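You operate a simulated robot arm through the tools that you are given. There is no shell and no other tool.

Carry out the task below with a simulated robot arm. There is one attempt and no reset: what you move stays moved.

JOB
Zero the blue gauge on the 24.0 mm plug.
Fine: switch the gauge on first; put the plug back and switch off after. Set down upright: what you pick out.

Only the result counts: the job must be done as asked and must still hold three seconds after the hand-in. Knocking over, shifting, dropping, spilling or breaking anything else fails it.

ROBOT AND FRAMES
A 7-joint arm with a two-finger parallel gripper, fixed in place. Base frame: the origin is on the floor under the middle of its stand, x ahead of it, y to its left, z up; the work surface is at about z = 0.88. Units: m, degrees, N and s.
It reaches about 1.046 m from its shoulder. Its first joint turns from -166.0 to 166.0 degrees. Payload 1.57 kg.
The TCP is the grasp point between the finger pads, 0.03 m short of the fingertips. In the tool frame z runs along the fingers and y along their closing line. Largest opening 0.08 m; finger width 0.017, thickness 0.012; the body of the gripper, 0.04 by 0.082 m, starts 0.08 m behind the TCP.
Orientation is that of the tool frame in the base frame, as a unit quaternion [w, x, y, z]. With the fingers straight down and closing along the base's y, the tool's x points along the base's -x, its y along +y and its z along -z.

CONTROLS
- The arm moves only by the tool drive_tool. Its arguments are lists of equal length, an entry for each row: "slide": the shift along the tool's x, y, z in m, a list of three; "turn": the turn, a rotation vector about the tool's x, y, z in degrees, a list of three. In form: {"slide": [[tx, ty, tz], ...], "turn": [[wx, wy, wz], ...]}. A call has 1 to 20 rows; each row is the pose to reach, as a shift and turn from the pose commanded when the call began, along the tool's axes at that moment. "grip" is the gripper command, from -1 (shut) to 1 (fully open), values between in proportion, set as the call begins (left out, the last holds). A row lasts 0.2 s, in which the tool goes at most 0.05 m and 8.6 degrees; a call with a longer step from one row to the next is refused whole, and so is a gripper value outside its range. A pose out of reach is approached as far as the arm can. The call stops where the force on the tool passes 70 N (or 10 N more than at its start, if that is more) or the arm is blocked; 0.2 s more then pass. The fingers move at their own pace (about 0.153 m/s each) and stop on an object; they squeeze with about 38 N. The grip force told is the motor's: it shows also when the fingers shut on nothing. Time passes only in rows, and 0.2 s behind the last, so rows that repeat a pose let the fingers close. The reply holds the time, the measured pose of the TCP, the force on the tool along the base axes, the opening and the grip force, in the units named above and with some noise, with the torque about the TCP (base axes, N m) and any sound that the robot's microphone picked up.
- Cameras (640 x 400 px; columns grow to the right, rows downward): "scene" is fixed at [0.3993, -0.6492, 1.6519]; the picture's right is [1.00, -0.03, 0.00], its down [-0.02, -0.48, -0.88] and it looks along [0.03, 0.88, -0.48] (base axes); focal length 340 px, centre (320, 200). "wrist" rides on the gripper at [0.072, -0.007, -0.122] in the tool frame; the picture's right is [0.09, 1.00, 0.00], its down [-0.84, 0.08, -0.54] and it looks along [-0.54, 0.05, 0.84] (tool axes); focal length 238 px, centre (320, 200). There is no depth. A picture from a camera that has moved, and an enlarged one, comes with that camera's place and axes in the base frame and with its lens.
- grab_frame(camera): a new picture of that camera. The clock stands still meanwhile.
- enlarge(camera, box): a new picture of the part [left, top, right, bottom] of that camera's present view, enlarged. The clock stands still meanwhile.
- finish_job(): hands the job in; it is judged then, once.

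Nothing tells you positions but the pictures and the camera data. Unless the task says otherwise, let go and move clear before handing in.

The tools are called after ">>>" as a command line: name --argument value ..., lists and objects as JSON in quotes. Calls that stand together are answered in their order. drive_tool: Moves the arm, as the interface text tells. Its arguments: {"type":"object","properties":{"slide":{"type":"array"},"turn":{"type":"array"},"grip":{"type":"number"}},"required":["slide","turn"]} The other tools are called the same way: grab_frame (camera) takes a picture; enlarge (camera, box) takes an enlarged picture of a part of a camera's view; finish_job () hands the job in.

At the start:

```text
clock: 0.0
ee_pos: [0.3384, 0.4144, 1.2401]
tcp_rot: [0.0, 0.0, 1.0, 0.0]
force: [-0.1, -0.7, 0.1]
ft_torque: [0.0, -0.03, 0.04]
finger_gap: 0.0803
grip_force: 0.1
```

scene: 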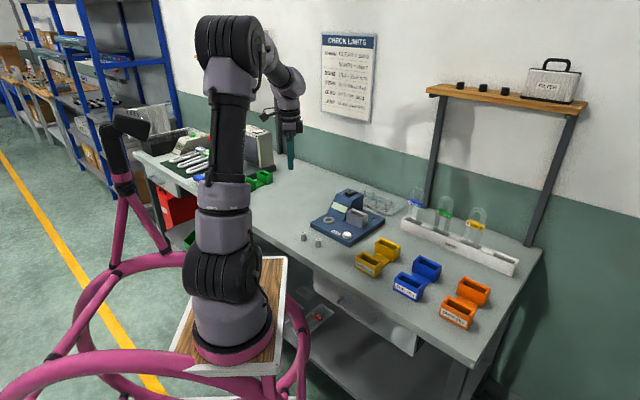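
wrist: 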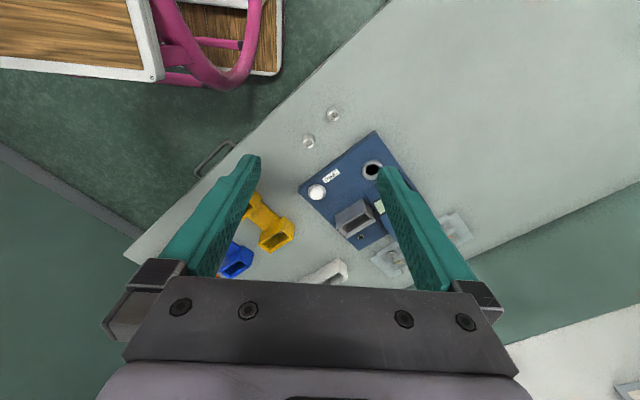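

I see a bench with a blue gauge, plugs and coloured bins. I'll look closer at each area before moving anything.

>>> enlarge --camera "scene" --box '[290, 170, 420, 255]'

>>> enlarge --camera "scene" --box '[380, 170, 540, 280]'

>>> enlarge --camera "scene" --box '[310, 25, 390, 130]'

>>> enlarge --camera "wrist" --box '[280, 90, 480, 290]'

>>> enlarge --camera "scene" --box '[420, 50, 600, 120]'

>>> enlarge --camera "scene" --box '[130, 100, 310, 220]'

>>> enlarge --camera "scene" --box '[340, 230, 500, 330]'

```text
4.71 times, centred on (355, 212) of scene
camera zoom: at [0.3993, -0.6492, 1.6519], right [1.0, -0.03, 0.0], down [-0.02, -0.48, -0.88], along [0.03, 0.88, -0.48], focal length 1598 px, centre (155, 141)
```

zoom: 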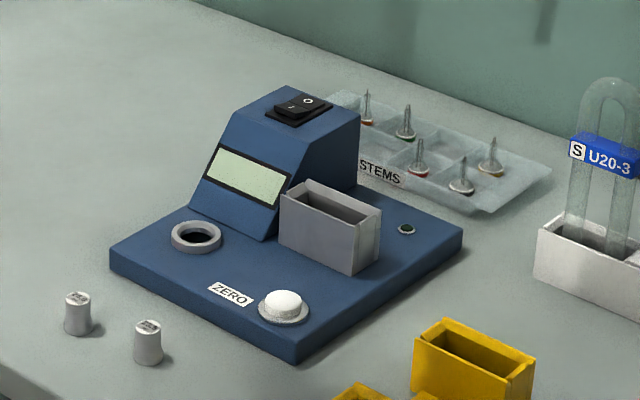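

```text
3.64 times, centred on (460, 225) of scene
camera zoom: at [0.3993, -0.6492, 1.6519], right [1.0, -0.03, 0.0], down [-0.02, -0.48, -0.88], along [0.03, 0.88, -0.48], focal length 1234 px, centre (-189, 109)
```

zoom: 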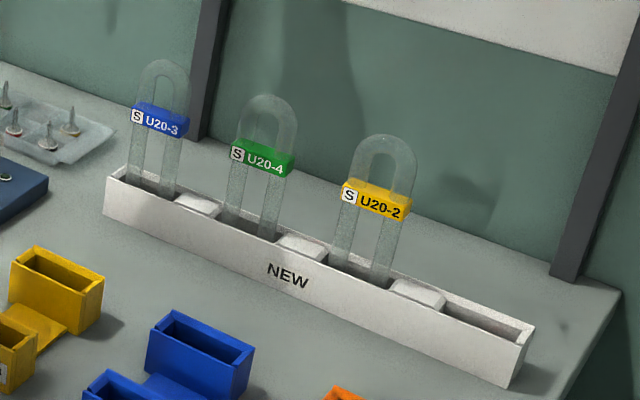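

```text
3.81 times, centred on (350, 78) of scene
camera zoom: at [0.3993, -0.6492, 1.6519], right [1.0, -0.03, 0.0], down [-0.02, -0.48, -0.88], along [0.03, 0.88, -0.48], focal length 1293 px, centre (206, 667)
```

zoom: 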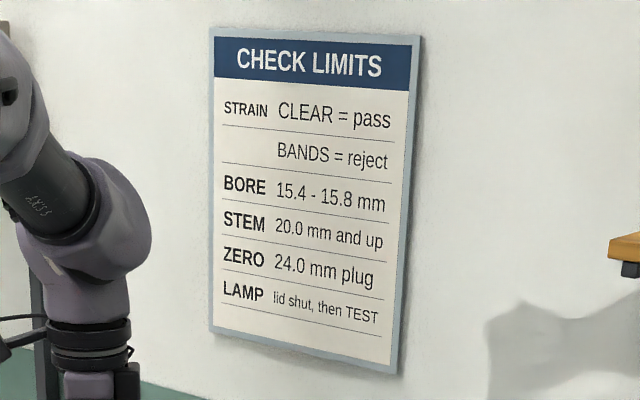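

```text
2.00 times, centred on (380, 190) of wrist
camera zoom: at [0.2668, 0.4081, 1.3615], right [-0.09, 1.0, 0.0], down [0.84, 0.08, 0.54], along [0.54, 0.05, -0.84], focal length 477 px, centre (200, 220)
```

zoom: 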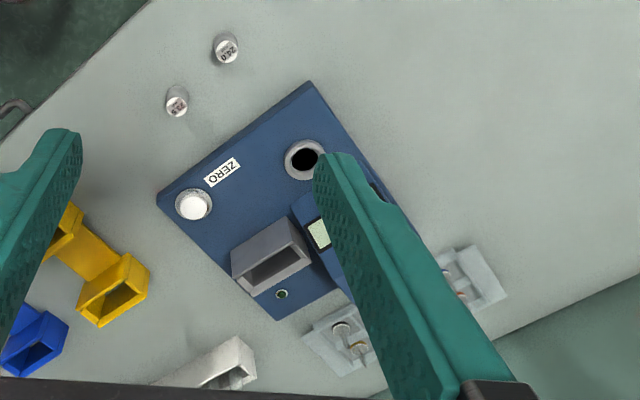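

```text
3.56 times, centred on (510, 85) of scene
camera zoom: at [0.3993, -0.6492, 1.6519], right [1.0, -0.03, 0.0], down [-0.02, -0.48, -0.88], along [0.03, 0.88, -0.48], focal length 1207 px, centre (-356, 609)
```

zoom: 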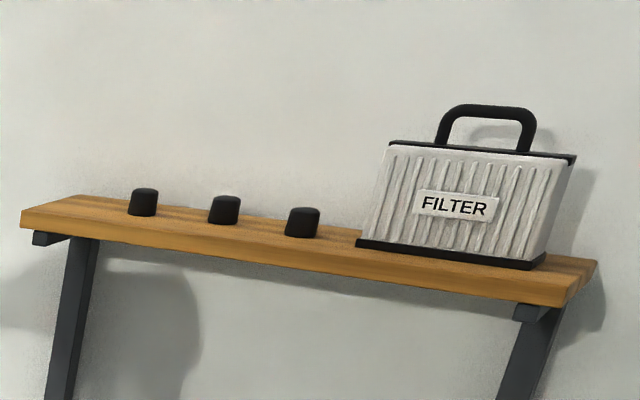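

```text
3.33 times, centred on (220, 160) of scene
camera zoom: at [0.3993, -0.6492, 1.6519], right [1.0, -0.03, 0.0], down [-0.02, -0.48, -0.88], along [0.03, 0.88, -0.48], focal length 1132 px, centre (653, 333)
```

zoom: 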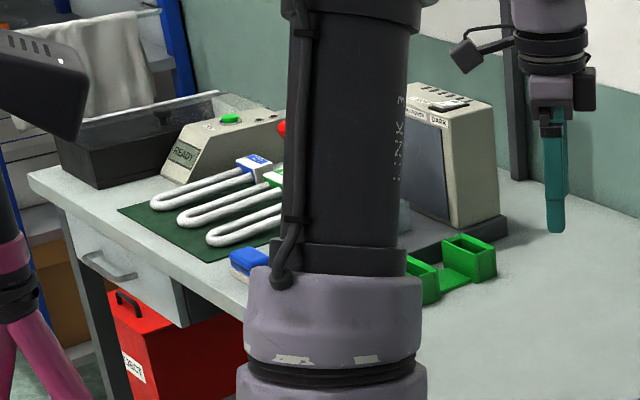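

```text
4.00 times, centred on (420, 280) of scene
camera zoom: at [0.3993, -0.6492, 1.6519], right [1.0, -0.03, 0.0], down [-0.02, -0.48, -0.88], along [0.03, 0.88, -0.48], focal length 1358 px, centre (-80, -120)
```

zoom: 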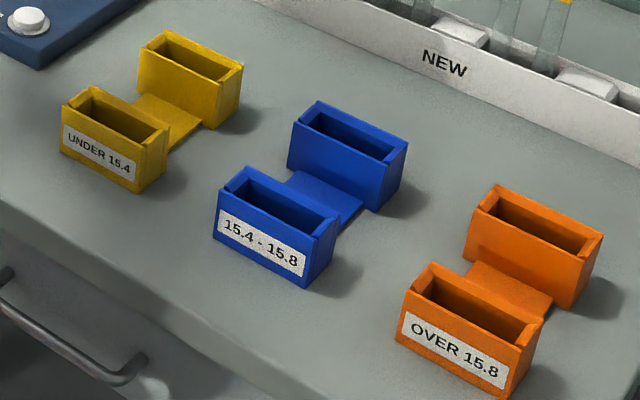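

The blue gauge has a rocker switch on top, a ring socket and a ZERO button, with two plugs standing beside it. I'll read the plug labels and the gauge details next.

>>> enlarge --camera "wrist" --box '[295, 100, 350, 155]'

>>> enlarge --camera "scene" --box '[296, 225, 328, 250]'

>>> enlarge --camera "scene" --box '[325, 180, 385, 225]'

>>> enlarge --camera "wrist" --box '[300, 130, 400, 230]'

```text
7.27 times, centred on (322, 128) of wrist
camera zoom: at [0.2668, 0.4081, 1.3615], right [-0.09, 1.0, 0.0], down [0.84, 0.08, 0.54], along [0.54, 0.05, -0.84], focal length 1734 px, centre (302, 727)
```

zoom: 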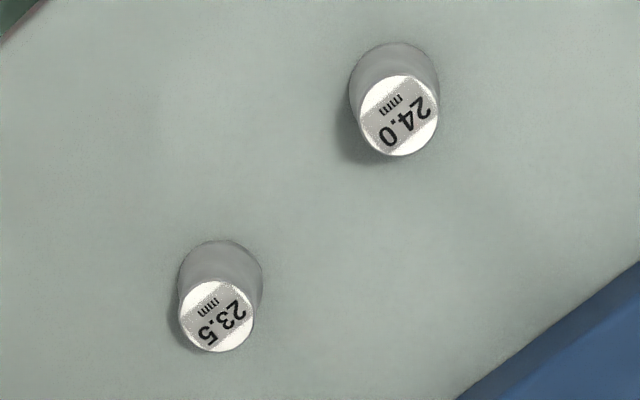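

```text
16.00 times, centred on (312, 238) of scene
camera zoom: at [0.3993, -0.6492, 1.6519], right [1.0, -0.03, 0.0], down [-0.02, -0.48, -0.88], along [0.03, 0.88, -0.48], focal length 5432 px, centre (448, -400)
```

zoom: 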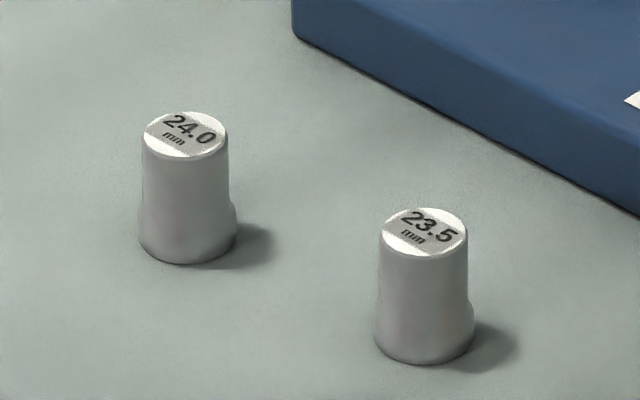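

```text
8.89 times, centred on (355, 202) of scene
camera zoom: at [0.3993, -0.6492, 1.6519], right [1.0, -0.03, 0.0], down [-0.02, -0.48, -0.88], along [0.03, 0.88, -0.48], focal length 3018 px, centre (9, 178)
```

zoom: 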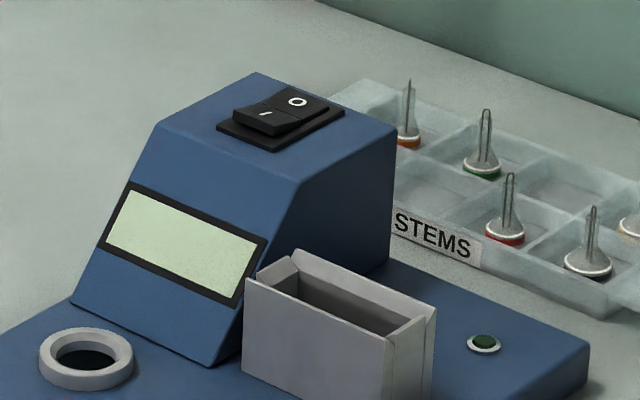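

```text
4.00 times, centred on (350, 180) of wrist
camera zoom: at [0.2668, 0.4081, 1.3615], right [-0.09, 1.0, 0.0], down [0.84, 0.08, 0.54], along [0.54, 0.05, -0.84], focal length 953 px, centre (200, 280)
```

zoom: 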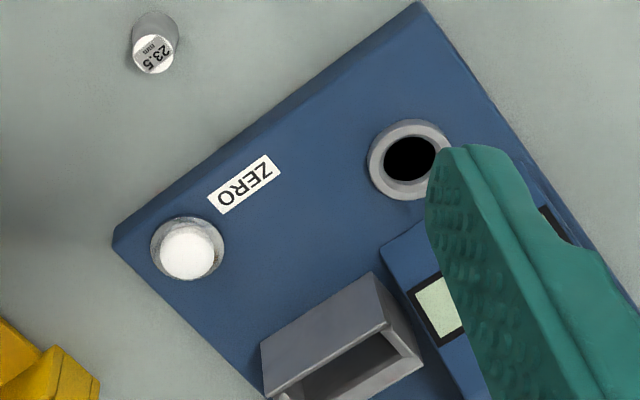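

The left plug reads 24.0 and stands near (0.37, 0.44); the 23.5 is near (0.43, 0.40). The gauge is turned about 29 degrees and its rocker looks off. I'll move above it for a closer, aligned view.

>>> drive_tool --slide '[[-0.009, 0.007, 0.022], [-0.018, 0.014, 0.045], [-0.027, 0.021, 0.067], [-0.037, 0.029, 0.09], [-0.037, 0.029, 0.09]]' --turn '[[0, 0, -7.25], [0, 0, -14.5], [0, 0, -21.75], [0, 0, -29], [0, 0, -29]]'

```text
clock: 1.2
ee_pos: [0.3754, 0.4431, 1.149]
tcp_rot: [0.001, -0.251, 0.968, 0.0]
force: [0.0, 0.3, -0.1]
ft_torque: [0.01, -0.06, 0.02]
finger_gap: 0.0799
grip_force: 0.0
```

>>> grab_frame --camera "wrist"

>>> enlarge --camera "wrist" --box '[200, 40, 440, 190]'

```text
taken
camera wrist: at [0.3153, 0.4027, 1.2711], right [-0.56, 0.83, 0.0], down [0.69, 0.47, 0.54], along [0.45, 0.31, -0.84], focal length 238 px, centre (320, 200)
```

wrist: 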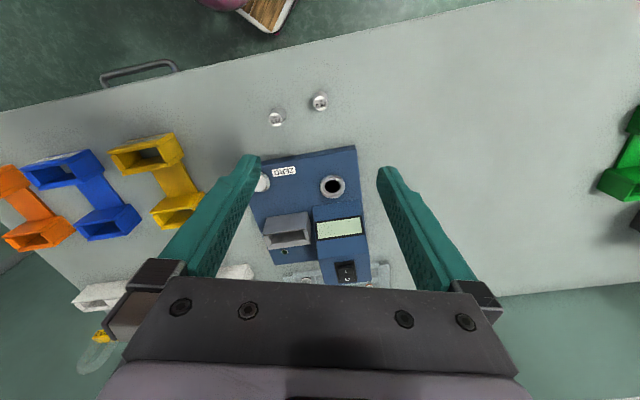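

```text
2.67 times, centred on (320, 115) of wrist
camera zoom: at [0.3153, 0.4027, 1.2711], right [-0.56, 0.83, 0.0], down [0.69, 0.47, 0.54], along [0.45, 0.31, -0.84], focal length 636 px, centre (320, 427)
```

zoom: 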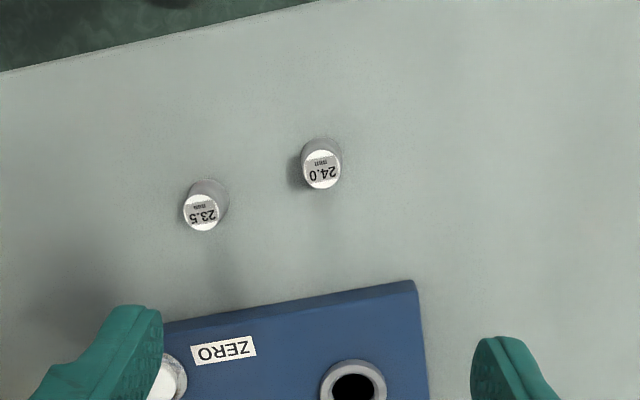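

The view is aligned with the gauge, and the 24.0 plug is almost directly under the tool. I'll zoom in on the rocker, socket and button.

>>> enlarge --camera "wrist" --box '[240, 140, 400, 290]'

>>> enlarge --camera "wrist" --box '[310, 230, 380, 285]'

>>> enlarge --camera "scene" --box '[335, 180, 375, 210]'

>>> grab_frame --camera "scene"

```text
2.67 times, centred on (320, 215) of wrist
camera zoom: at [0.3153, 0.4027, 1.2711], right [-0.56, 0.83, 0.0], down [0.69, 0.47, 0.54], along [0.45, 0.31, -0.84], focal length 636 px, centre (320, 160)
```

zoom: 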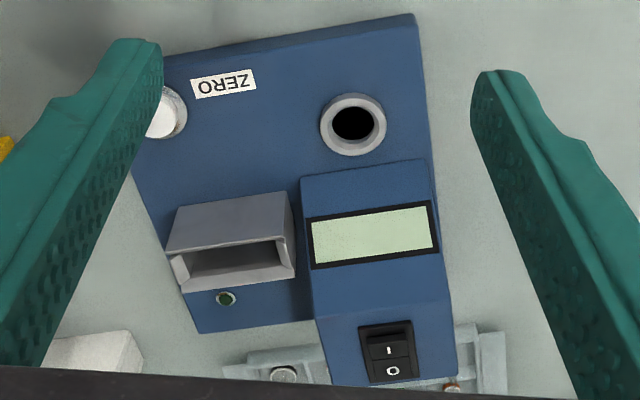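

```text
7.27 times, centred on (345, 258) of wrist
camera zoom: at [0.3153, 0.4027, 1.2711], right [-0.56, 0.83, 0.0], down [0.69, 0.47, 0.54], along [0.45, 0.31, -0.84], focal length 1734 px, centre (138, -218)
```

zoom: 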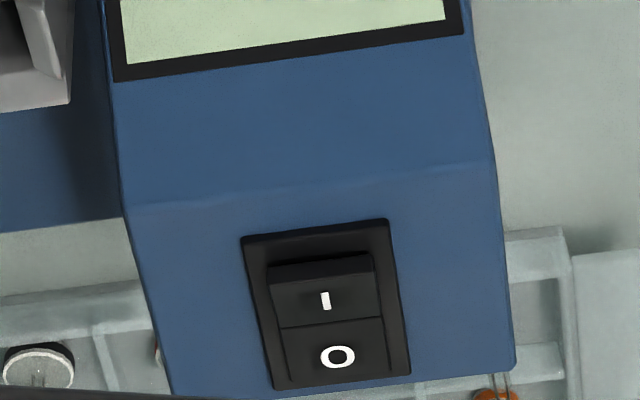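

```text
13.33 times, centred on (355, 195) of scene
camera zoom: at [0.3993, -0.6492, 1.6519], right [1.0, -0.03, 0.0], down [-0.02, -0.48, -0.88], along [0.03, 0.88, -0.48], focal length 4526 px, centre (-147, 267)
```

zoom: 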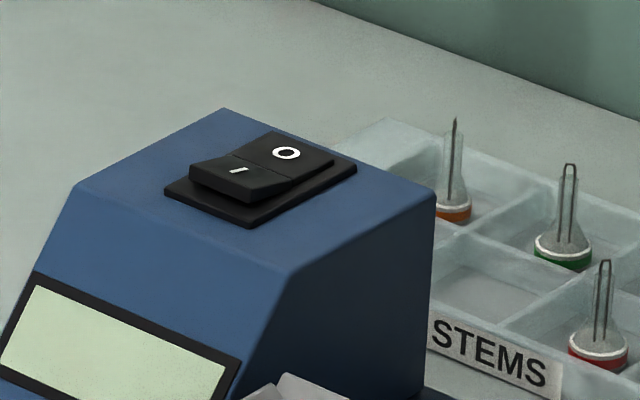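

```text
taken
```

scene: 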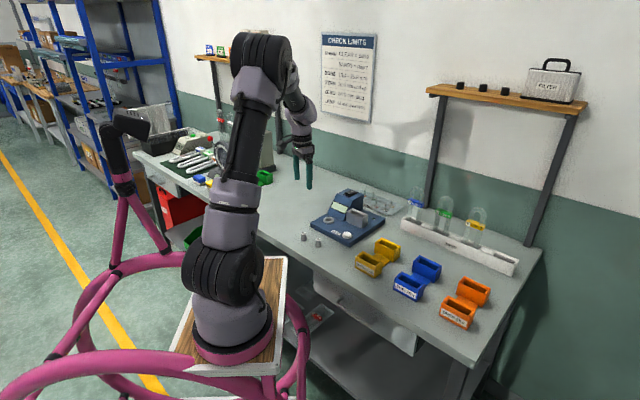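

The rocker's "I" end is raised at about (0.563, 0.626, 0.986), so the gauge is off. I'll close the fingers, move over the "I" end and stop above it to check.

>>> drive_tool --slide '[[-0.042, 0.0115, 0], [-0.084, 0.023, 0], [-0.126, 0.0345, 0], [-0.168, 0.046, 0], [-0.21, 0.0575, 0], [-0.252, 0.069, 0], [-0.252, 0.069, 0.04], [-0.252, 0.069, 0.08], [-0.252, 0.069, 0.1], [-0.252, 0.069, 0.1]]' --turn '[[0, 0, 0], [0, 0, 0], [0, 0, 0], [0, 0, 0], [0, 0, 0], [0, 0, 0], [0, 0, 0], [0, 0, 0], [0, 0, 0], [0, 0, 0]]' --grip -1

```text
clock: 3.4
ee_pos: [0.5636, 0.6251, 1.0546]
tcp_rot: [0.0, -0.25, 0.968, 0.0]
force: [0.3, -0.8, -0.4]
ft_torque: [-0.01, 0.02, 0.02]
finger_gap: 0.0
grip_force: 21.7
```

>>> grab_frame --camera "wrist"

>>> enlarge --camera "scene" --box '[325, 160, 385, 220]'

>>> enlarge --camera "wrist" --box '[260, 110, 380, 210]'

```text
taken
camera wrist: at [0.5045, 0.5848, 1.1757], right [-0.56, 0.83, 0.0], down [0.69, 0.47, 0.54], along [0.45, 0.31, -0.84], focal length 238 px, centre (320, 200)
```

wrist: 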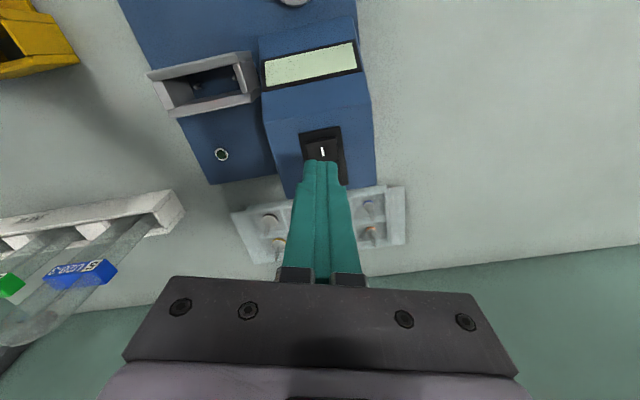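

```text
6.67 times, centred on (355, 190) of scene
camera zoom: at [0.3993, -0.6492, 1.6519], right [1.0, -0.03, 0.0], down [-0.02, -0.48, -0.88], along [0.03, 0.88, -0.48], focal length 2263 px, centre (87, 267)
```

zoom: 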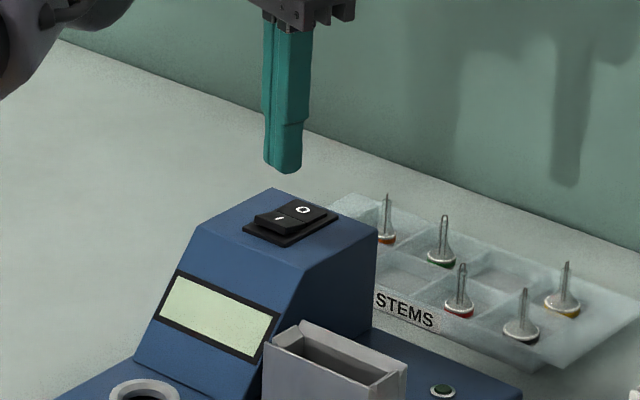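

```text
4.00 times, centred on (320, 160) of wrist
camera zoom: at [0.5045, 0.5848, 1.1757], right [-0.56, 0.83, 0.0], down [0.69, 0.47, 0.54], along [0.45, 0.31, -0.84], focal length 953 px, centre (320, 360)
```

zoom: 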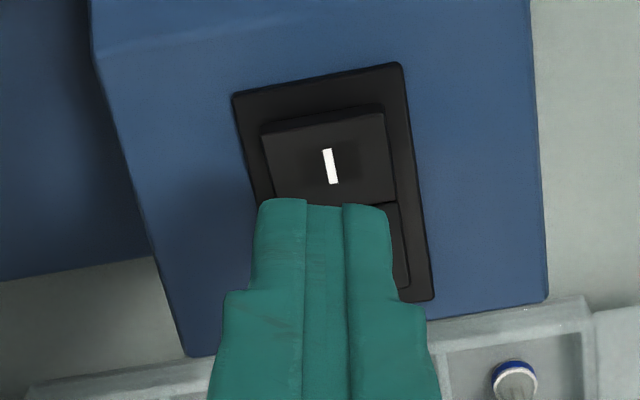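

The closed fingertips are right above the "I" half, which spans about ±10 mm around them. I'll shift slightly toward the rocker's end and lower gently.

>>> drive_tool --slide '[[0.003, 0.002, 0.01], [0.003, 0.002, 0.02], [0.003, 0.002, 0.026], [0.003, 0.002, 0.026]]' --turn '[[0, 0, 0], [0, 0, 0], [0, 0, 0], [0, 0, 0]]'

```text
clock: 4.4
ee_pos: [0.5596, 0.6267, 1.0255]
tcp_rot: [0.0, -0.251, 0.968, 0.0]
force: [0.4, -0.2, 0.6]
ft_torque: [-0.01, 0.0, 0.03]
finger_gap: 0.0
grip_force: 21.3
```

No contact yet, with the tip at about 0.995. I'll go down in small steps and watch the force and sound.

>>> drive_tool --slide '[[0, 0, 0.0015], [0, 0, 0.003], [0, 0, 0.0045], [0, 0, 0.006], [0, 0, 0.0075]]' --turn '[[0, 0, 0], [0, 0, 0], [0, 0, 0], [0, 0, 0], [0, 0, 0]]'

```text
clock: 5.6
ee_pos: [0.5601, 0.6265, 1.0175]
tcp_rot: [0.0, -0.25, 0.968, 0.0]
force: [-0.3, 0.3, 0.2]
ft_torque: [0.0, -0.01, -0.05]
finger_gap: 0.0
grip_force: 21.7
```

>>> drive_tool --slide '[[0, 0, 0.001], [0, 0, 0.002], [0, 0, 0.003], [0, 0, 0.004]]' --turn '[[0, 0, 0], [0, 0, 0], [0, 0, 0], [0, 0, 0]]'

>>> enlarge --camera "scene" --box '[325, 160, 385, 220]'

```text
clock: 6.6
ee_pos: [0.5593, 0.6253, 1.0157]
tcp_rot: [0.002, -0.249, 0.968, 0.002]
force: [2.2, -5.1, 22.0]
ft_torque: [0.05, -0.14, -0.07]
finger_gap: 0.0002
grip_force: 21.2
```

```text
6.67 times, centred on (355, 190) of scene
camera zoom: at [0.3993, -0.6492, 1.6519], right [1.0, -0.03, 0.0], down [-0.02, -0.48, -0.88], along [0.03, 0.88, -0.48], focal length 2263 px, centre (87, 267)
```

zoom: 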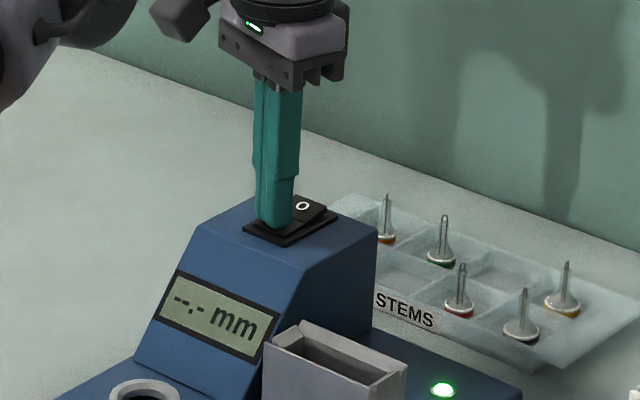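

The gauge is on: the display shows "--.- mm" and the green lamp is lit. I'll lift off and move above the 24.0 plug with the fingers part open.

>>> drive_tool --slide '[[0, 0, -0.03], [0, 0, -0.07], [0.042, -0.0118, -0.08], [0.084, -0.0236, -0.08], [0.126, -0.0354, -0.08], [0.168, -0.0472, -0.08], [0.21, -0.059, -0.08], [0.2534, -0.0706, -0.08], [0.2534, -0.0706, -0.04], [0.2534, -0.0706, -0.005], [0.2534, -0.0706, -0.005]]' --turn '[[0, 0, 0], [0, 0, 0], [0, 0, 0], [0, 0, 0], [0, 0, 0], [0, 0, 0], [0, 0, 0], [0, 0, 0], [0, 0, 0], [0, 0, 0], [0, 0, 0]]' --grip 0.2

>>> grab_frame --camera "wrist"

>>> enlarge --camera "wrist" --box '[260, 90, 380, 210]'

>>> enlarge --camera "scene" --box '[280, 170, 400, 260]'

```text
clock: 9.0
ee_pos: [0.3685, 0.4424, 1.0197]
tcp_rot: [0.0, -0.251, 0.968, 0.0]
force: [-0.1, -0.5, -0.1]
ft_torque: [-0.01, 0.02, -0.02]
finger_gap: 0.0481
grip_force: 0.0
```

```text
taken
camera wrist: at [0.3097, 0.4019, 1.1408], right [-0.56, 0.83, 0.0], down [0.69, 0.47, 0.54], along [0.45, 0.31, -0.84], focal length 238 px, centre (320, 200)
```

wrist: 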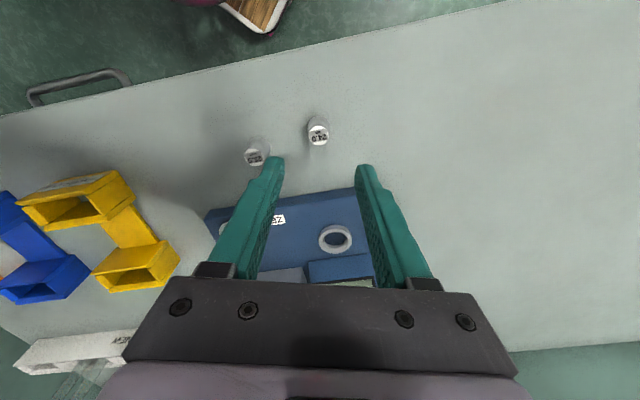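

```text
3.33 times, centred on (320, 150) of wrist
camera zoom: at [0.3097, 0.4019, 1.1408], right [-0.56, 0.83, 0.0], down [0.69, 0.47, 0.54], along [0.45, 0.31, -0.84], focal length 794 px, centre (320, 367)
```

zoom: 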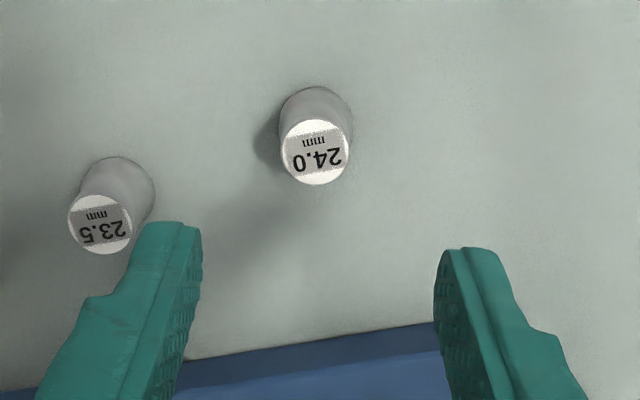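

```text
4.44 times, centred on (340, 215) of scene
camera zoom: at [0.3993, -0.6492, 1.6519], right [1.0, -0.03, 0.0], down [-0.02, -0.48, -0.88], along [0.03, 0.88, -0.48], focal length 1509 px, centre (231, 133)
```

zoom: 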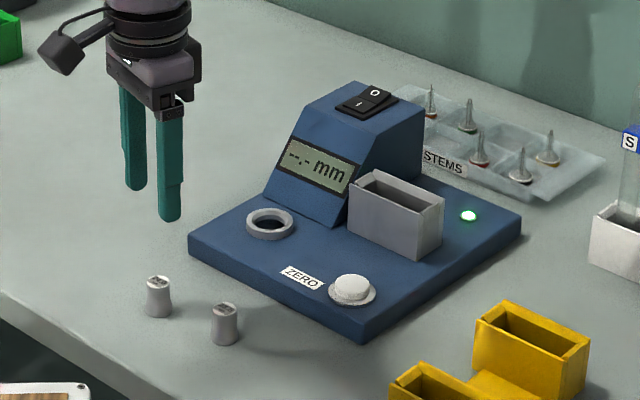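

The switch has latched on, and the fingers straddle the 24.0 plug to within about 1 mm. I'll descend most of the way with a small correction and check again.

>>> drive_tool --slide '[[-0.0007, -0.001, 0.03], [-0.0007, -0.001, 0.055], [-0.0007, -0.001, 0.07], [-0.0007, -0.001, 0.07]]' --turn '[[0, 0, 0], [0, 0, 0], [0, 0, 0], [0, 0, 0]]'

>>> enlarge --camera "wrist" --box '[260, 110, 380, 210]'

>>> enlarge --camera "scene" --box '[280, 205, 340, 250]'

```text
clock: 10.0
ee_pos: [0.3713, 0.4401, 0.95]
tcp_rot: [0.0, -0.25, 0.968, 0.0]
force: [-0.1, 1.2, 0.7]
ft_torque: [-0.02, -0.03, -0.03]
finger_gap: 0.048
grip_force: 0.1
```

```text
4.00 times, centred on (320, 160) of wrist
camera zoom: at [0.3121, 0.4003, 1.0701], right [-0.56, 0.83, 0.0], down [0.69, 0.47, 0.54], along [0.45, 0.31, -0.84], focal length 953 px, centre (320, 360)
```

zoom: 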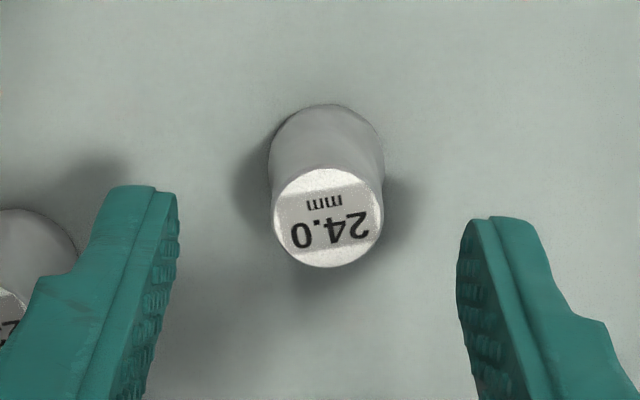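

```text
8.89 times, centred on (310, 228) of scene
camera zoom: at [0.3993, -0.6492, 1.6519], right [1.0, -0.03, 0.0], down [-0.02, -0.48, -0.88], along [0.03, 0.88, -0.48], focal length 3018 px, centre (409, -44)
```

zoom: 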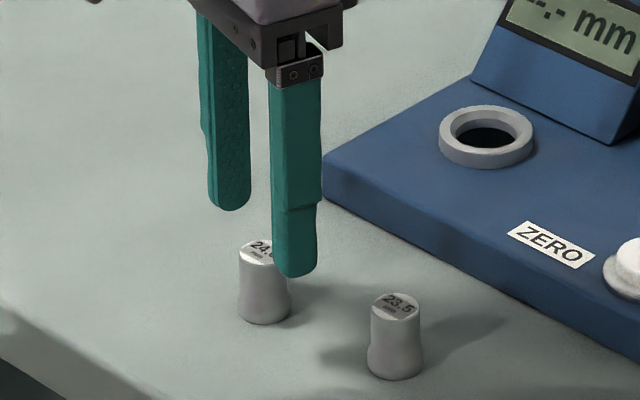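

The plug sits about 1 mm to one side of the mid-plane. I'll correct that, lower to grip only the plug's knob and close the fingers.

>>> drive_tool --slide '[[0, 0.001, 0.01], [0, 0.001, 0.02], [0, 0.001, 0.025], [0, 0.001, 0.025]]' --turn '[[0, 0, 0], [0, 0, 0], [0, 0, 0], [0, 0, 0]]'

>>> enlarge --camera "wrist" --box '[260, 130, 380, 230]'

>>> enlarge --camera "scene" --box '[280, 205, 340, 250]'

```text
clock: 11.0
ee_pos: [0.3713, 0.4426, 0.9235]
tcp_rot: [0.0, -0.251, 0.968, 0.0]
force: [0.9, 0.3, -0.3]
ft_torque: [-0.02, 0.03, 0.01]
finger_gap: 0.0479
grip_force: 0.0
```

```text
4.00 times, centred on (320, 180) of wrist
camera zoom: at [0.3124, 0.4028, 1.0448], right [-0.56, 0.83, 0.0], down [0.69, 0.47, 0.54], along [0.45, 0.31, -0.84], focal length 953 px, centre (320, 280)
```

zoom: 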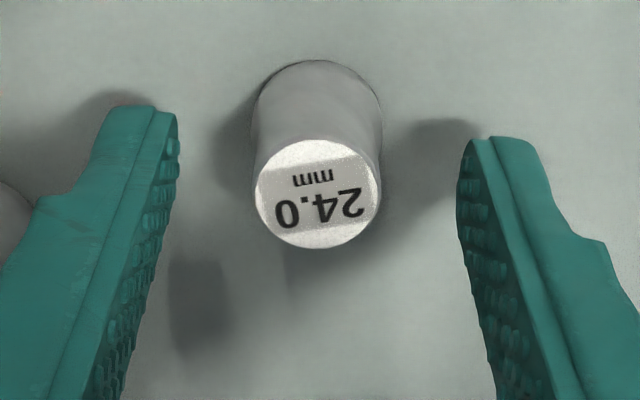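

```text
8.89 times, centred on (310, 228) of scene
camera zoom: at [0.3993, -0.6492, 1.6519], right [1.0, -0.03, 0.0], down [-0.02, -0.48, -0.88], along [0.03, 0.88, -0.48], focal length 3018 px, centre (409, -44)
```

zoom: 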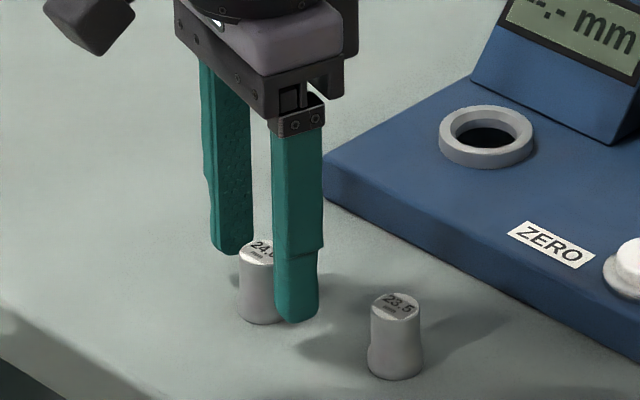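

The plug is centred between the pads. I'll close on it.

>>> drive_tool --slide '[[0, 0, 0], [0, 0, 0], [0, 0, 0], [0, 0, 0]]' --turn '[[0, 0, 0], [0, 0, 0], [0, 0, 0], [0, 0, 0]]' --grip -1

>>> enlarge --camera "wrist" --box '[260, 130, 380, 230]'

>>> enlarge --camera "scene" --box '[280, 205, 340, 250]'

```text
clock: 12.0
ee_pos: [0.3721, 0.4427, 0.9244]
tcp_rot: [0.0, -0.25, 0.968, 0.0]
force: [-0.1, -0.4, 0.0]
ft_torque: [0.01, 0.01, 0.01]
finger_gap: 0.0192
grip_force: 33.2
```

```text
4.00 times, centred on (320, 180) of wrist
camera zoom: at [0.3124, 0.4028, 1.0449], right [-0.56, 0.83, 0.0], down [0.69, 0.47, 0.54], along [0.45, 0.31, -0.84], focal length 953 px, centre (320, 280)
```

zoom: 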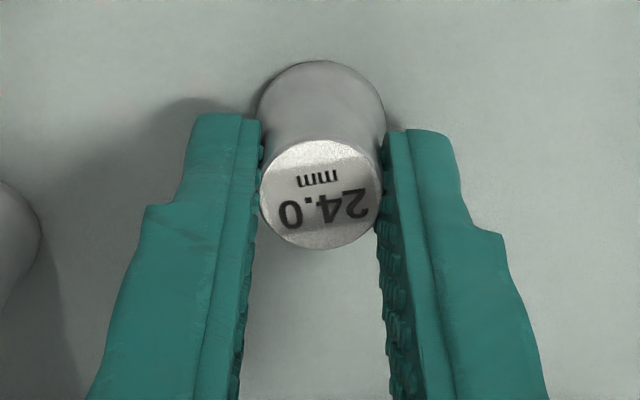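

```text
8.89 times, centred on (310, 228) of scene
camera zoom: at [0.3993, -0.6492, 1.6519], right [1.0, -0.03, 0.0], down [-0.02, -0.48, -0.88], along [0.03, 0.88, -0.48], focal length 3018 px, centre (409, -44)
```

zoom: 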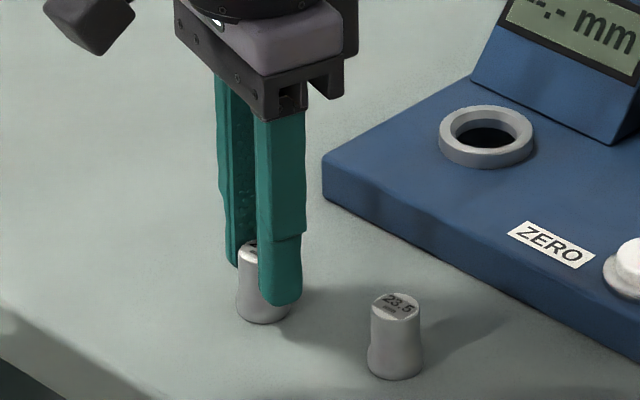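

I have the plug, with a 19 mm gap at its knob. I'll lift it and carry it to just short of the ring socket to take a precise look.

>>> drive_tool --slide '[[0, 0, -0.02], [0, 0, -0.05], [0, 0, -0.07], [-0.035, 0.0115, -0.07], [-0.07, 0.023, -0.07], [-0.105, 0.0345, -0.07], [-0.1068, 0.0345, -0.07]]' --turn '[[0, 0, 0], [0, 0, 0], [0, 0, 0], [0, 0, 0], [0, 0, 0], [0, 0, 0], [0, 0, 0]]'

>>> grab_frame --camera "wrist"

>>> enlarge --camera "wrist" --box '[260, 120, 380, 220]'

>>> enlarge --camera "scene" --box '[300, 190, 372, 250]'

```text
clock: 13.6
ee_pos: [0.4481, 0.5235, 0.9927]
tcp_rot: [0.0, -0.25, 0.968, 0.0]
force: [-0.6, 0.4, -0.4]
ft_torque: [-0.03, 0.05, 0.02]
finger_gap: 0.0195
grip_force: 32.9
```

```text
taken
camera wrist: at [0.389, 0.4832, 1.1148], right [-0.56, 0.83, 0.0], down [0.69, 0.47, 0.54], along [0.45, 0.31, -0.84], focal length 238 px, centre (320, 200)
```

wrist: 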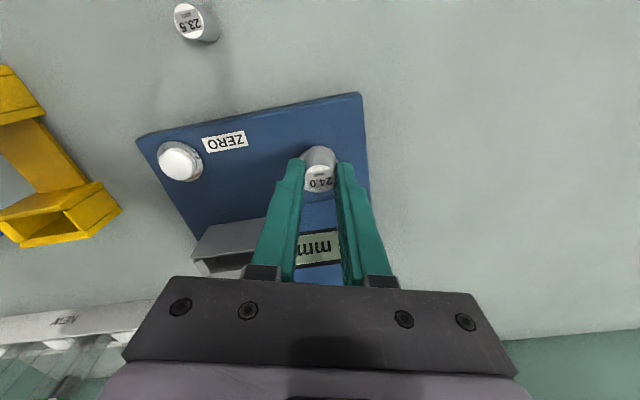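

```text
4.00 times, centred on (320, 170) of wrist
camera zoom: at [0.389, 0.4832, 1.1148], right [-0.56, 0.83, 0.0], down [0.69, 0.47, 0.54], along [0.45, 0.31, -0.84], focal length 953 px, centre (320, 320)
```

zoom: 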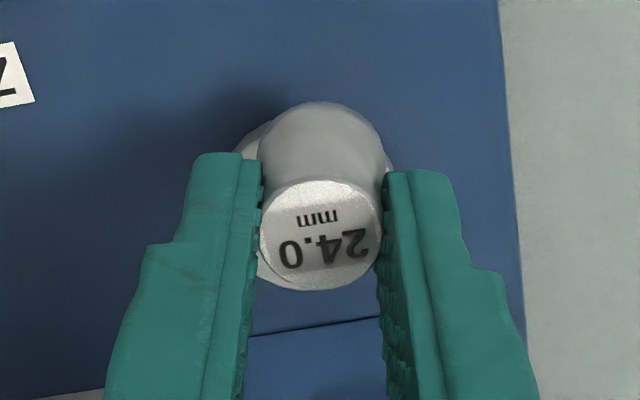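

```text
6.67 times, centred on (336, 220) of scene
camera zoom: at [0.3993, -0.6492, 1.6519], right [1.0, -0.03, 0.0], down [-0.02, -0.48, -0.88], along [0.03, 0.88, -0.48], focal length 2263 px, centre (213, 67)
```

zoom: 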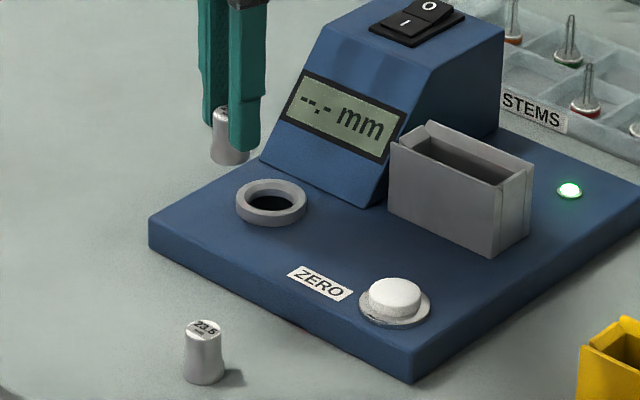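

The plug hides the ring from the wrist camera here. I'll step sideways 5 cm so the ring shows beside the fingers.

>>> drive_tool --slide '[[0, -0.03, 0], [0, -0.055, 0], [0, -0.055, 0]]' --turn '[[0, 0, 0], [0, 0, 0], [0, 0, 0]]'

>>> grab_frame --camera "wrist"

>>> enlarge --camera "wrist" --box '[330, 120, 450, 220]'

```text
clock: 14.4
ee_pos: [0.4751, 0.4762, 0.9905]
tcp_rot: [0.0, -0.251, 0.968, 0.001]
force: [0.8, -0.4, -1.6]
ft_torque: [0.02, 0.01, 0.01]
finger_gap: 0.0192
grip_force: 33.4
```

```text
taken
camera wrist: at [0.4159, 0.4363, 1.1123], right [-0.56, 0.83, 0.0], down [0.69, 0.47, 0.54], along [0.45, 0.31, -0.84], focal length 238 px, centre (320, 200)
```

wrist: 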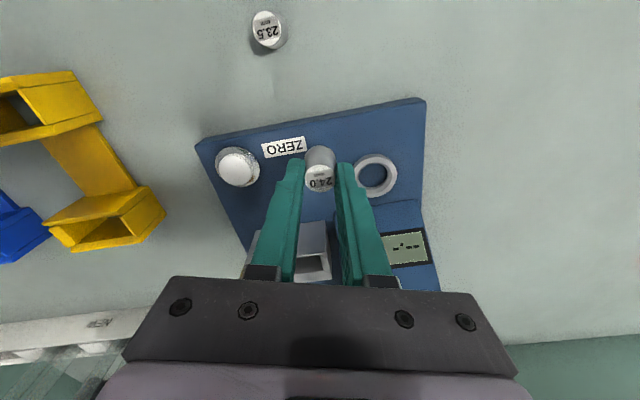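

```text
4.00 times, centred on (390, 170) of wrist
camera zoom: at [0.4159, 0.4363, 1.1123], right [-0.56, 0.83, 0.0], down [0.69, 0.47, 0.54], along [0.45, 0.31, -0.84], focal length 953 px, centre (40, 320)
```

zoom: 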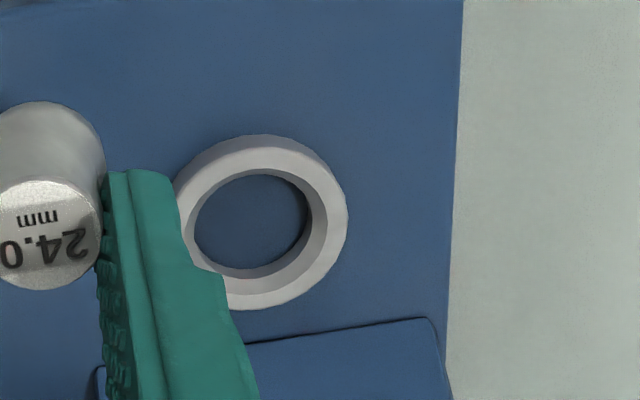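

>>> enlarge --camera "wrist" --box '[350, 145, 410, 195]'

>>> enlarge --camera "scene" --box '[325, 190, 365, 230]'

```text
8.00 times, centred on (380, 170) of wrist
camera zoom: at [0.4159, 0.4363, 1.1123], right [-0.56, 0.83, 0.0], down [0.69, 0.47, 0.54], along [0.45, 0.31, -0.84], focal length 1907 px, centre (-160, 440)
```

zoom: 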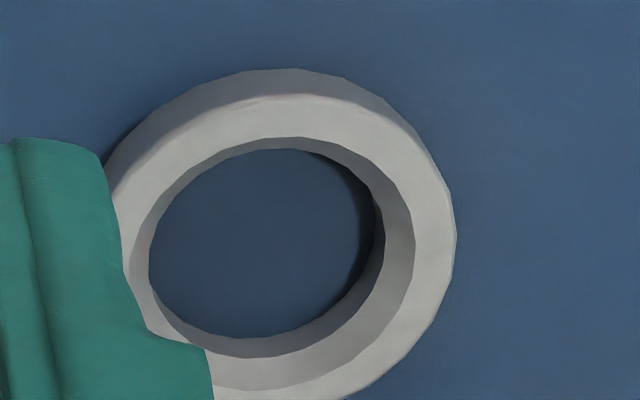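

```text
10.00 times, centred on (345, 210) of scene
camera zoom: at [0.3993, -0.6492, 1.6519], right [1.0, -0.03, 0.0], down [-0.02, -0.48, -0.88], along [0.03, 0.88, -0.48], focal length 3395 px, centre (70, 100)
```

zoom: 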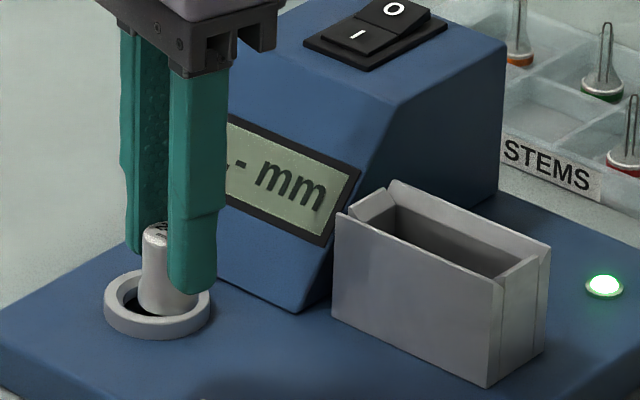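

The ring's inside is about 34 mm wide against the 24 mm plug, and its centre is at (-0.029, +0.056) in the tool frame. I'll move over it and lower part way.

>>> drive_tool --slide '[[-0.015, 0.028, 0], [-0.0292, 0.0559, 0], [-0.0292, 0.0559, 0], [-0.0292, 0.0559, 0.02], [-0.0292, 0.0559, 0.033], [-0.0292, 0.0559, 0.033]]' --turn '[[0, 0, 0], [0, 0, 0], [0, 0, 0], [0, 0, 0], [0, 0, 0], [0, 0, 0]]'

>>> enlarge --camera "wrist" --box '[260, 130, 380, 230]'

>>> enlarge --camera "scene" --box '[325, 190, 365, 230]'

```text
clock: 15.8
ee_pos: [0.4725, 0.5407, 0.9615]
tcp_rot: [0.0, -0.25, 0.968, 0.0]
force: [-0.4, -0.8, 0.2]
ft_torque: [0.0, 0.0, -0.03]
finger_gap: 0.0192
grip_force: 33.1
```

```text
4.00 times, centred on (320, 180) of wrist
camera zoom: at [0.4139, 0.5002, 1.0814], right [-0.56, 0.83, 0.0], down [0.69, 0.47, 0.54], along [0.45, 0.31, -0.84], focal length 953 px, centre (320, 280)
```

zoom: 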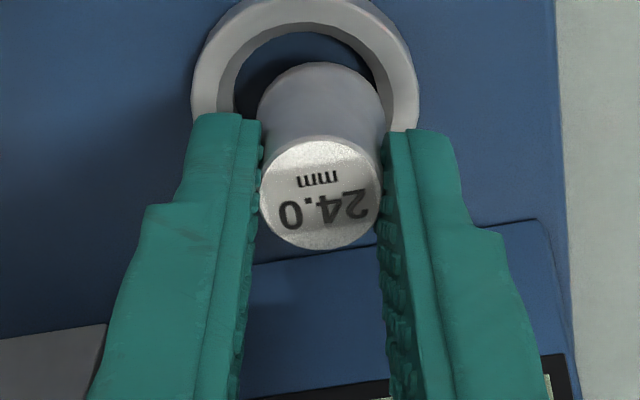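

```text
10.00 times, centred on (345, 210) of scene
camera zoom: at [0.3993, -0.6492, 1.6519], right [1.0, -0.03, 0.0], down [-0.02, -0.48, -0.88], along [0.03, 0.88, -0.48], focal length 3395 px, centre (70, 100)
```

zoom: 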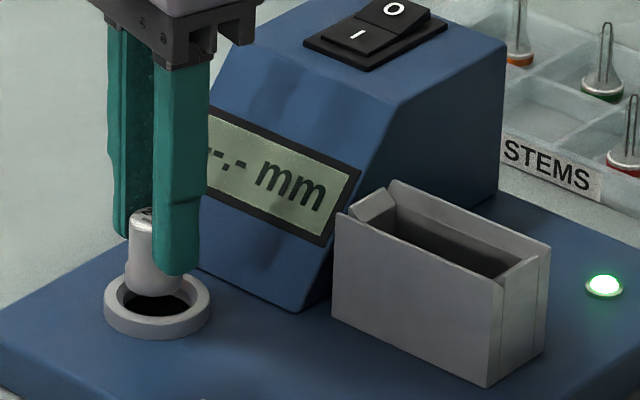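

The ring lies about 3 mm toward the ZERO side of the plug. I'll correct by -3 mm and lower the plug into it in small steps.

>>> drive_tool --slide '[[0, -0.0028, 0], [0, -0.0028, 0], [0, -0.0028, 0.005], [0, -0.0028, 0.01], [0, -0.0028, 0.013], [0, -0.0028, 0.013]]' --turn '[[0, 0, 0], [0, 0, 0], [0, 0, 0], [0, 0, 0], [0, 0, 0], [0, 0, 0]]'

>>> enlarge --camera "wrist" --box '[260, 130, 380, 230]'

>>> enlarge --camera "scene" --box '[325, 190, 365, 230]'

```text
clock: 17.2
ee_pos: [0.4751, 0.5372, 0.9468]
tcp_rot: [0.001, -0.251, 0.968, 0.001]
force: [-2.1, -2.1, 12.0]
ft_torque: [-0.13, 0.13, -0.02]
finger_gap: 0.0191
grip_force: 33.0
```

```text
4.00 times, centred on (320, 180) of wrist
camera zoom: at [0.4159, 0.4964, 1.0686], right [-0.56, 0.83, 0.0], down [0.69, 0.47, 0.54], along [0.45, 0.31, -0.84], focal length 953 px, centre (320, 280)
```

zoom: 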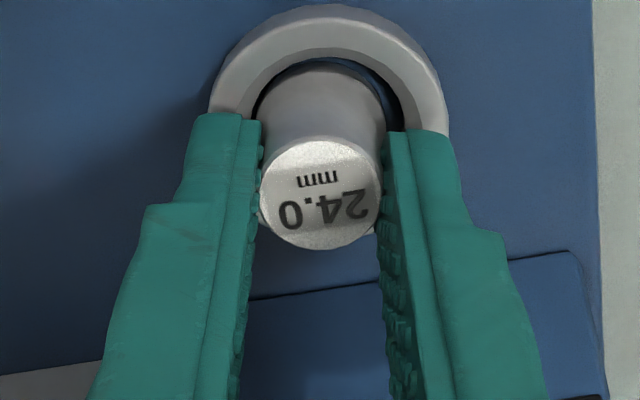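

```text
10.00 times, centred on (345, 210) of scene
camera zoom: at [0.3993, -0.6492, 1.6519], right [1.0, -0.03, 0.0], down [-0.02, -0.48, -0.88], along [0.03, 0.88, -0.48], focal length 3395 px, centre (70, 100)
```

zoom: 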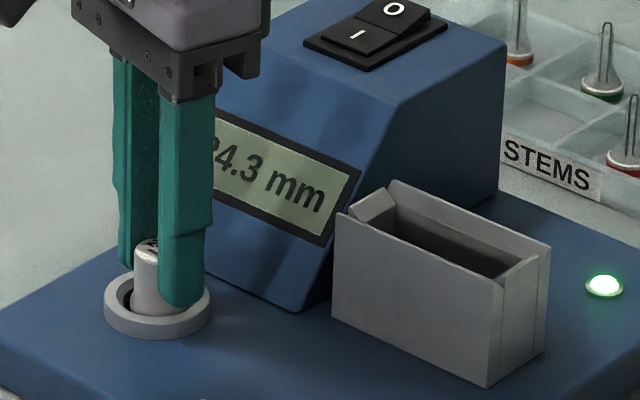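

The gauge now reads about 24.3 mm, so it senses the plug. I'll check closely whether the plug is seated on the floor of the ring or caught on its rim.

>>> enlarge --camera "scene" --box '[330, 208, 352, 226]'

>>> enlarge --camera "wrist" --box '[300, 135, 350, 175]'

```text
16.00 times, centred on (341, 217) of scene
camera zoom: at [0.3993, -0.6492, 1.6519], right [1.0, -0.03, 0.0], down [-0.02, -0.48, -0.88], along [0.03, 0.88, -0.48], focal length 5432 px, centre (-16, -72)
```

zoom: 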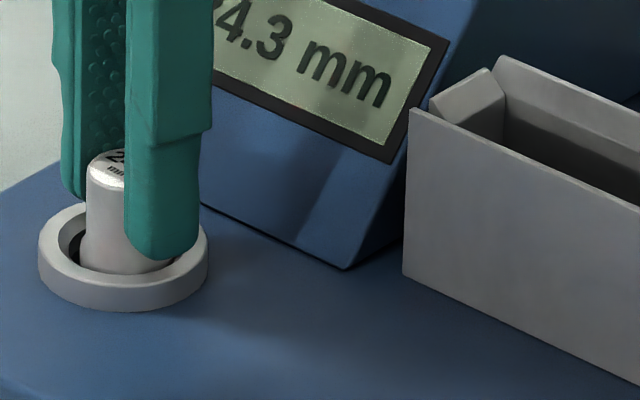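

```text
10.00 times, centred on (325, 155) of wrist
camera zoom: at [0.4159, 0.4964, 1.0686], right [-0.56, 0.83, 0.0], down [0.69, 0.47, 0.54], along [0.45, 0.31, -0.84], focal length 2384 px, centre (270, 650)
```

zoom: 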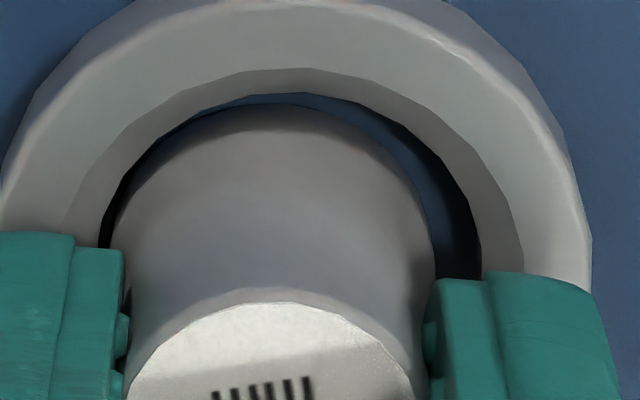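

The plug stands on the floor inside the ring. I'll ease the downward push, open the fingers and rise straight up.

>>> drive_tool --slide '[[0, 0, -0.001], [0, 0, -0.001]]' --turn '[[0, 0, 0], [0, 0, 0]]'

>>> drive_tool --slide '[[0, 0, 0], [0, 0, 0], [0, 0, 0], [0, 0, -0.01], [0, 0, -0.03], [0, 0, -0.06], [0, 0, -0.06]]' --turn '[[0, 0, 0], [0, 0, 0], [0, 0, 0], [0, 0, 0], [0, 0, 0], [0, 0, 0], [0, 0, 0]]' --grip 0.15

>>> grab_frame --camera "wrist"

>>> enlarge --camera "wrist" --box '[260, 110, 380, 210]'

>>> enlarge --camera "scene" --box '[320, 190, 370, 230]'

```text
clock: 17.8
ee_pos: [0.4753, 0.5368, 0.9481]
tcp_rot: [-0.001, -0.25, 0.968, 0.0]
force: [0.0, 1.5, 4.5]
ft_torque: [0.06, 0.02, 0.0]
finger_gap: 0.0196
grip_force: 33.3
```

```text
clock: 19.4
ee_pos: [0.4732, 0.5345, 1.0102]
tcp_rot: [0.0, -0.251, 0.968, 0.0]
force: [0.0, 0.2, 0.7]
ft_torque: [0.01, 0.01, -0.02]
finger_gap: 0.0459
grip_force: 0.0
```

```text
taken
camera wrist: at [0.4143, 0.4947, 1.1305], right [-0.56, 0.83, 0.0], down [0.69, 0.47, 0.54], along [0.45, 0.3, -0.84], focal length 238 px, centre (320, 200)
```

wrist: 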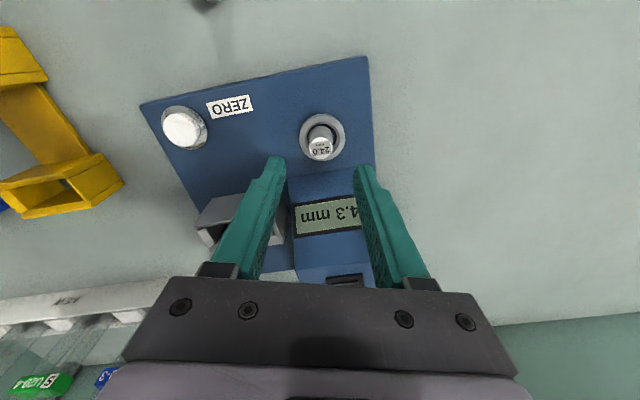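

```text
4.00 times, centred on (320, 160) of wrist
camera zoom: at [0.4143, 0.4947, 1.1305], right [-0.56, 0.83, 0.0], down [0.69, 0.47, 0.54], along [0.45, 0.3, -0.84], focal length 953 px, centre (320, 360)
```

zoom: 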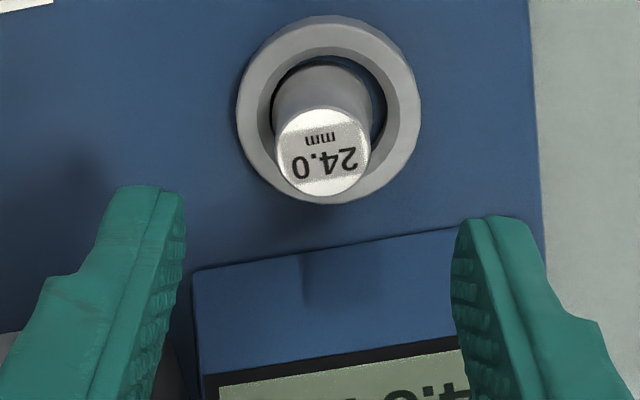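

```text
10.00 times, centred on (345, 210) of scene
camera zoom: at [0.3993, -0.6492, 1.6519], right [1.0, -0.03, 0.0], down [-0.02, -0.48, -0.88], along [0.03, 0.88, -0.48], focal length 3395 px, centre (70, 100)
```

zoom: 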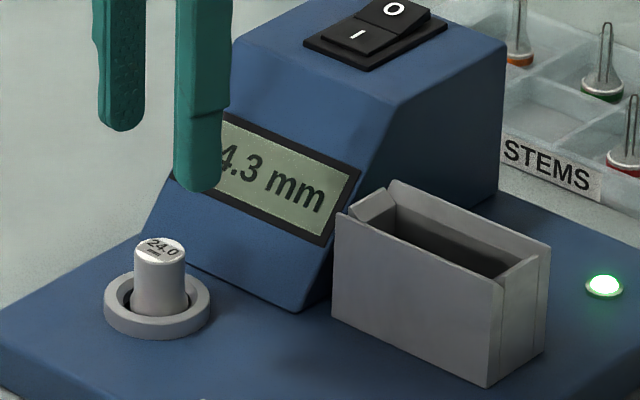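

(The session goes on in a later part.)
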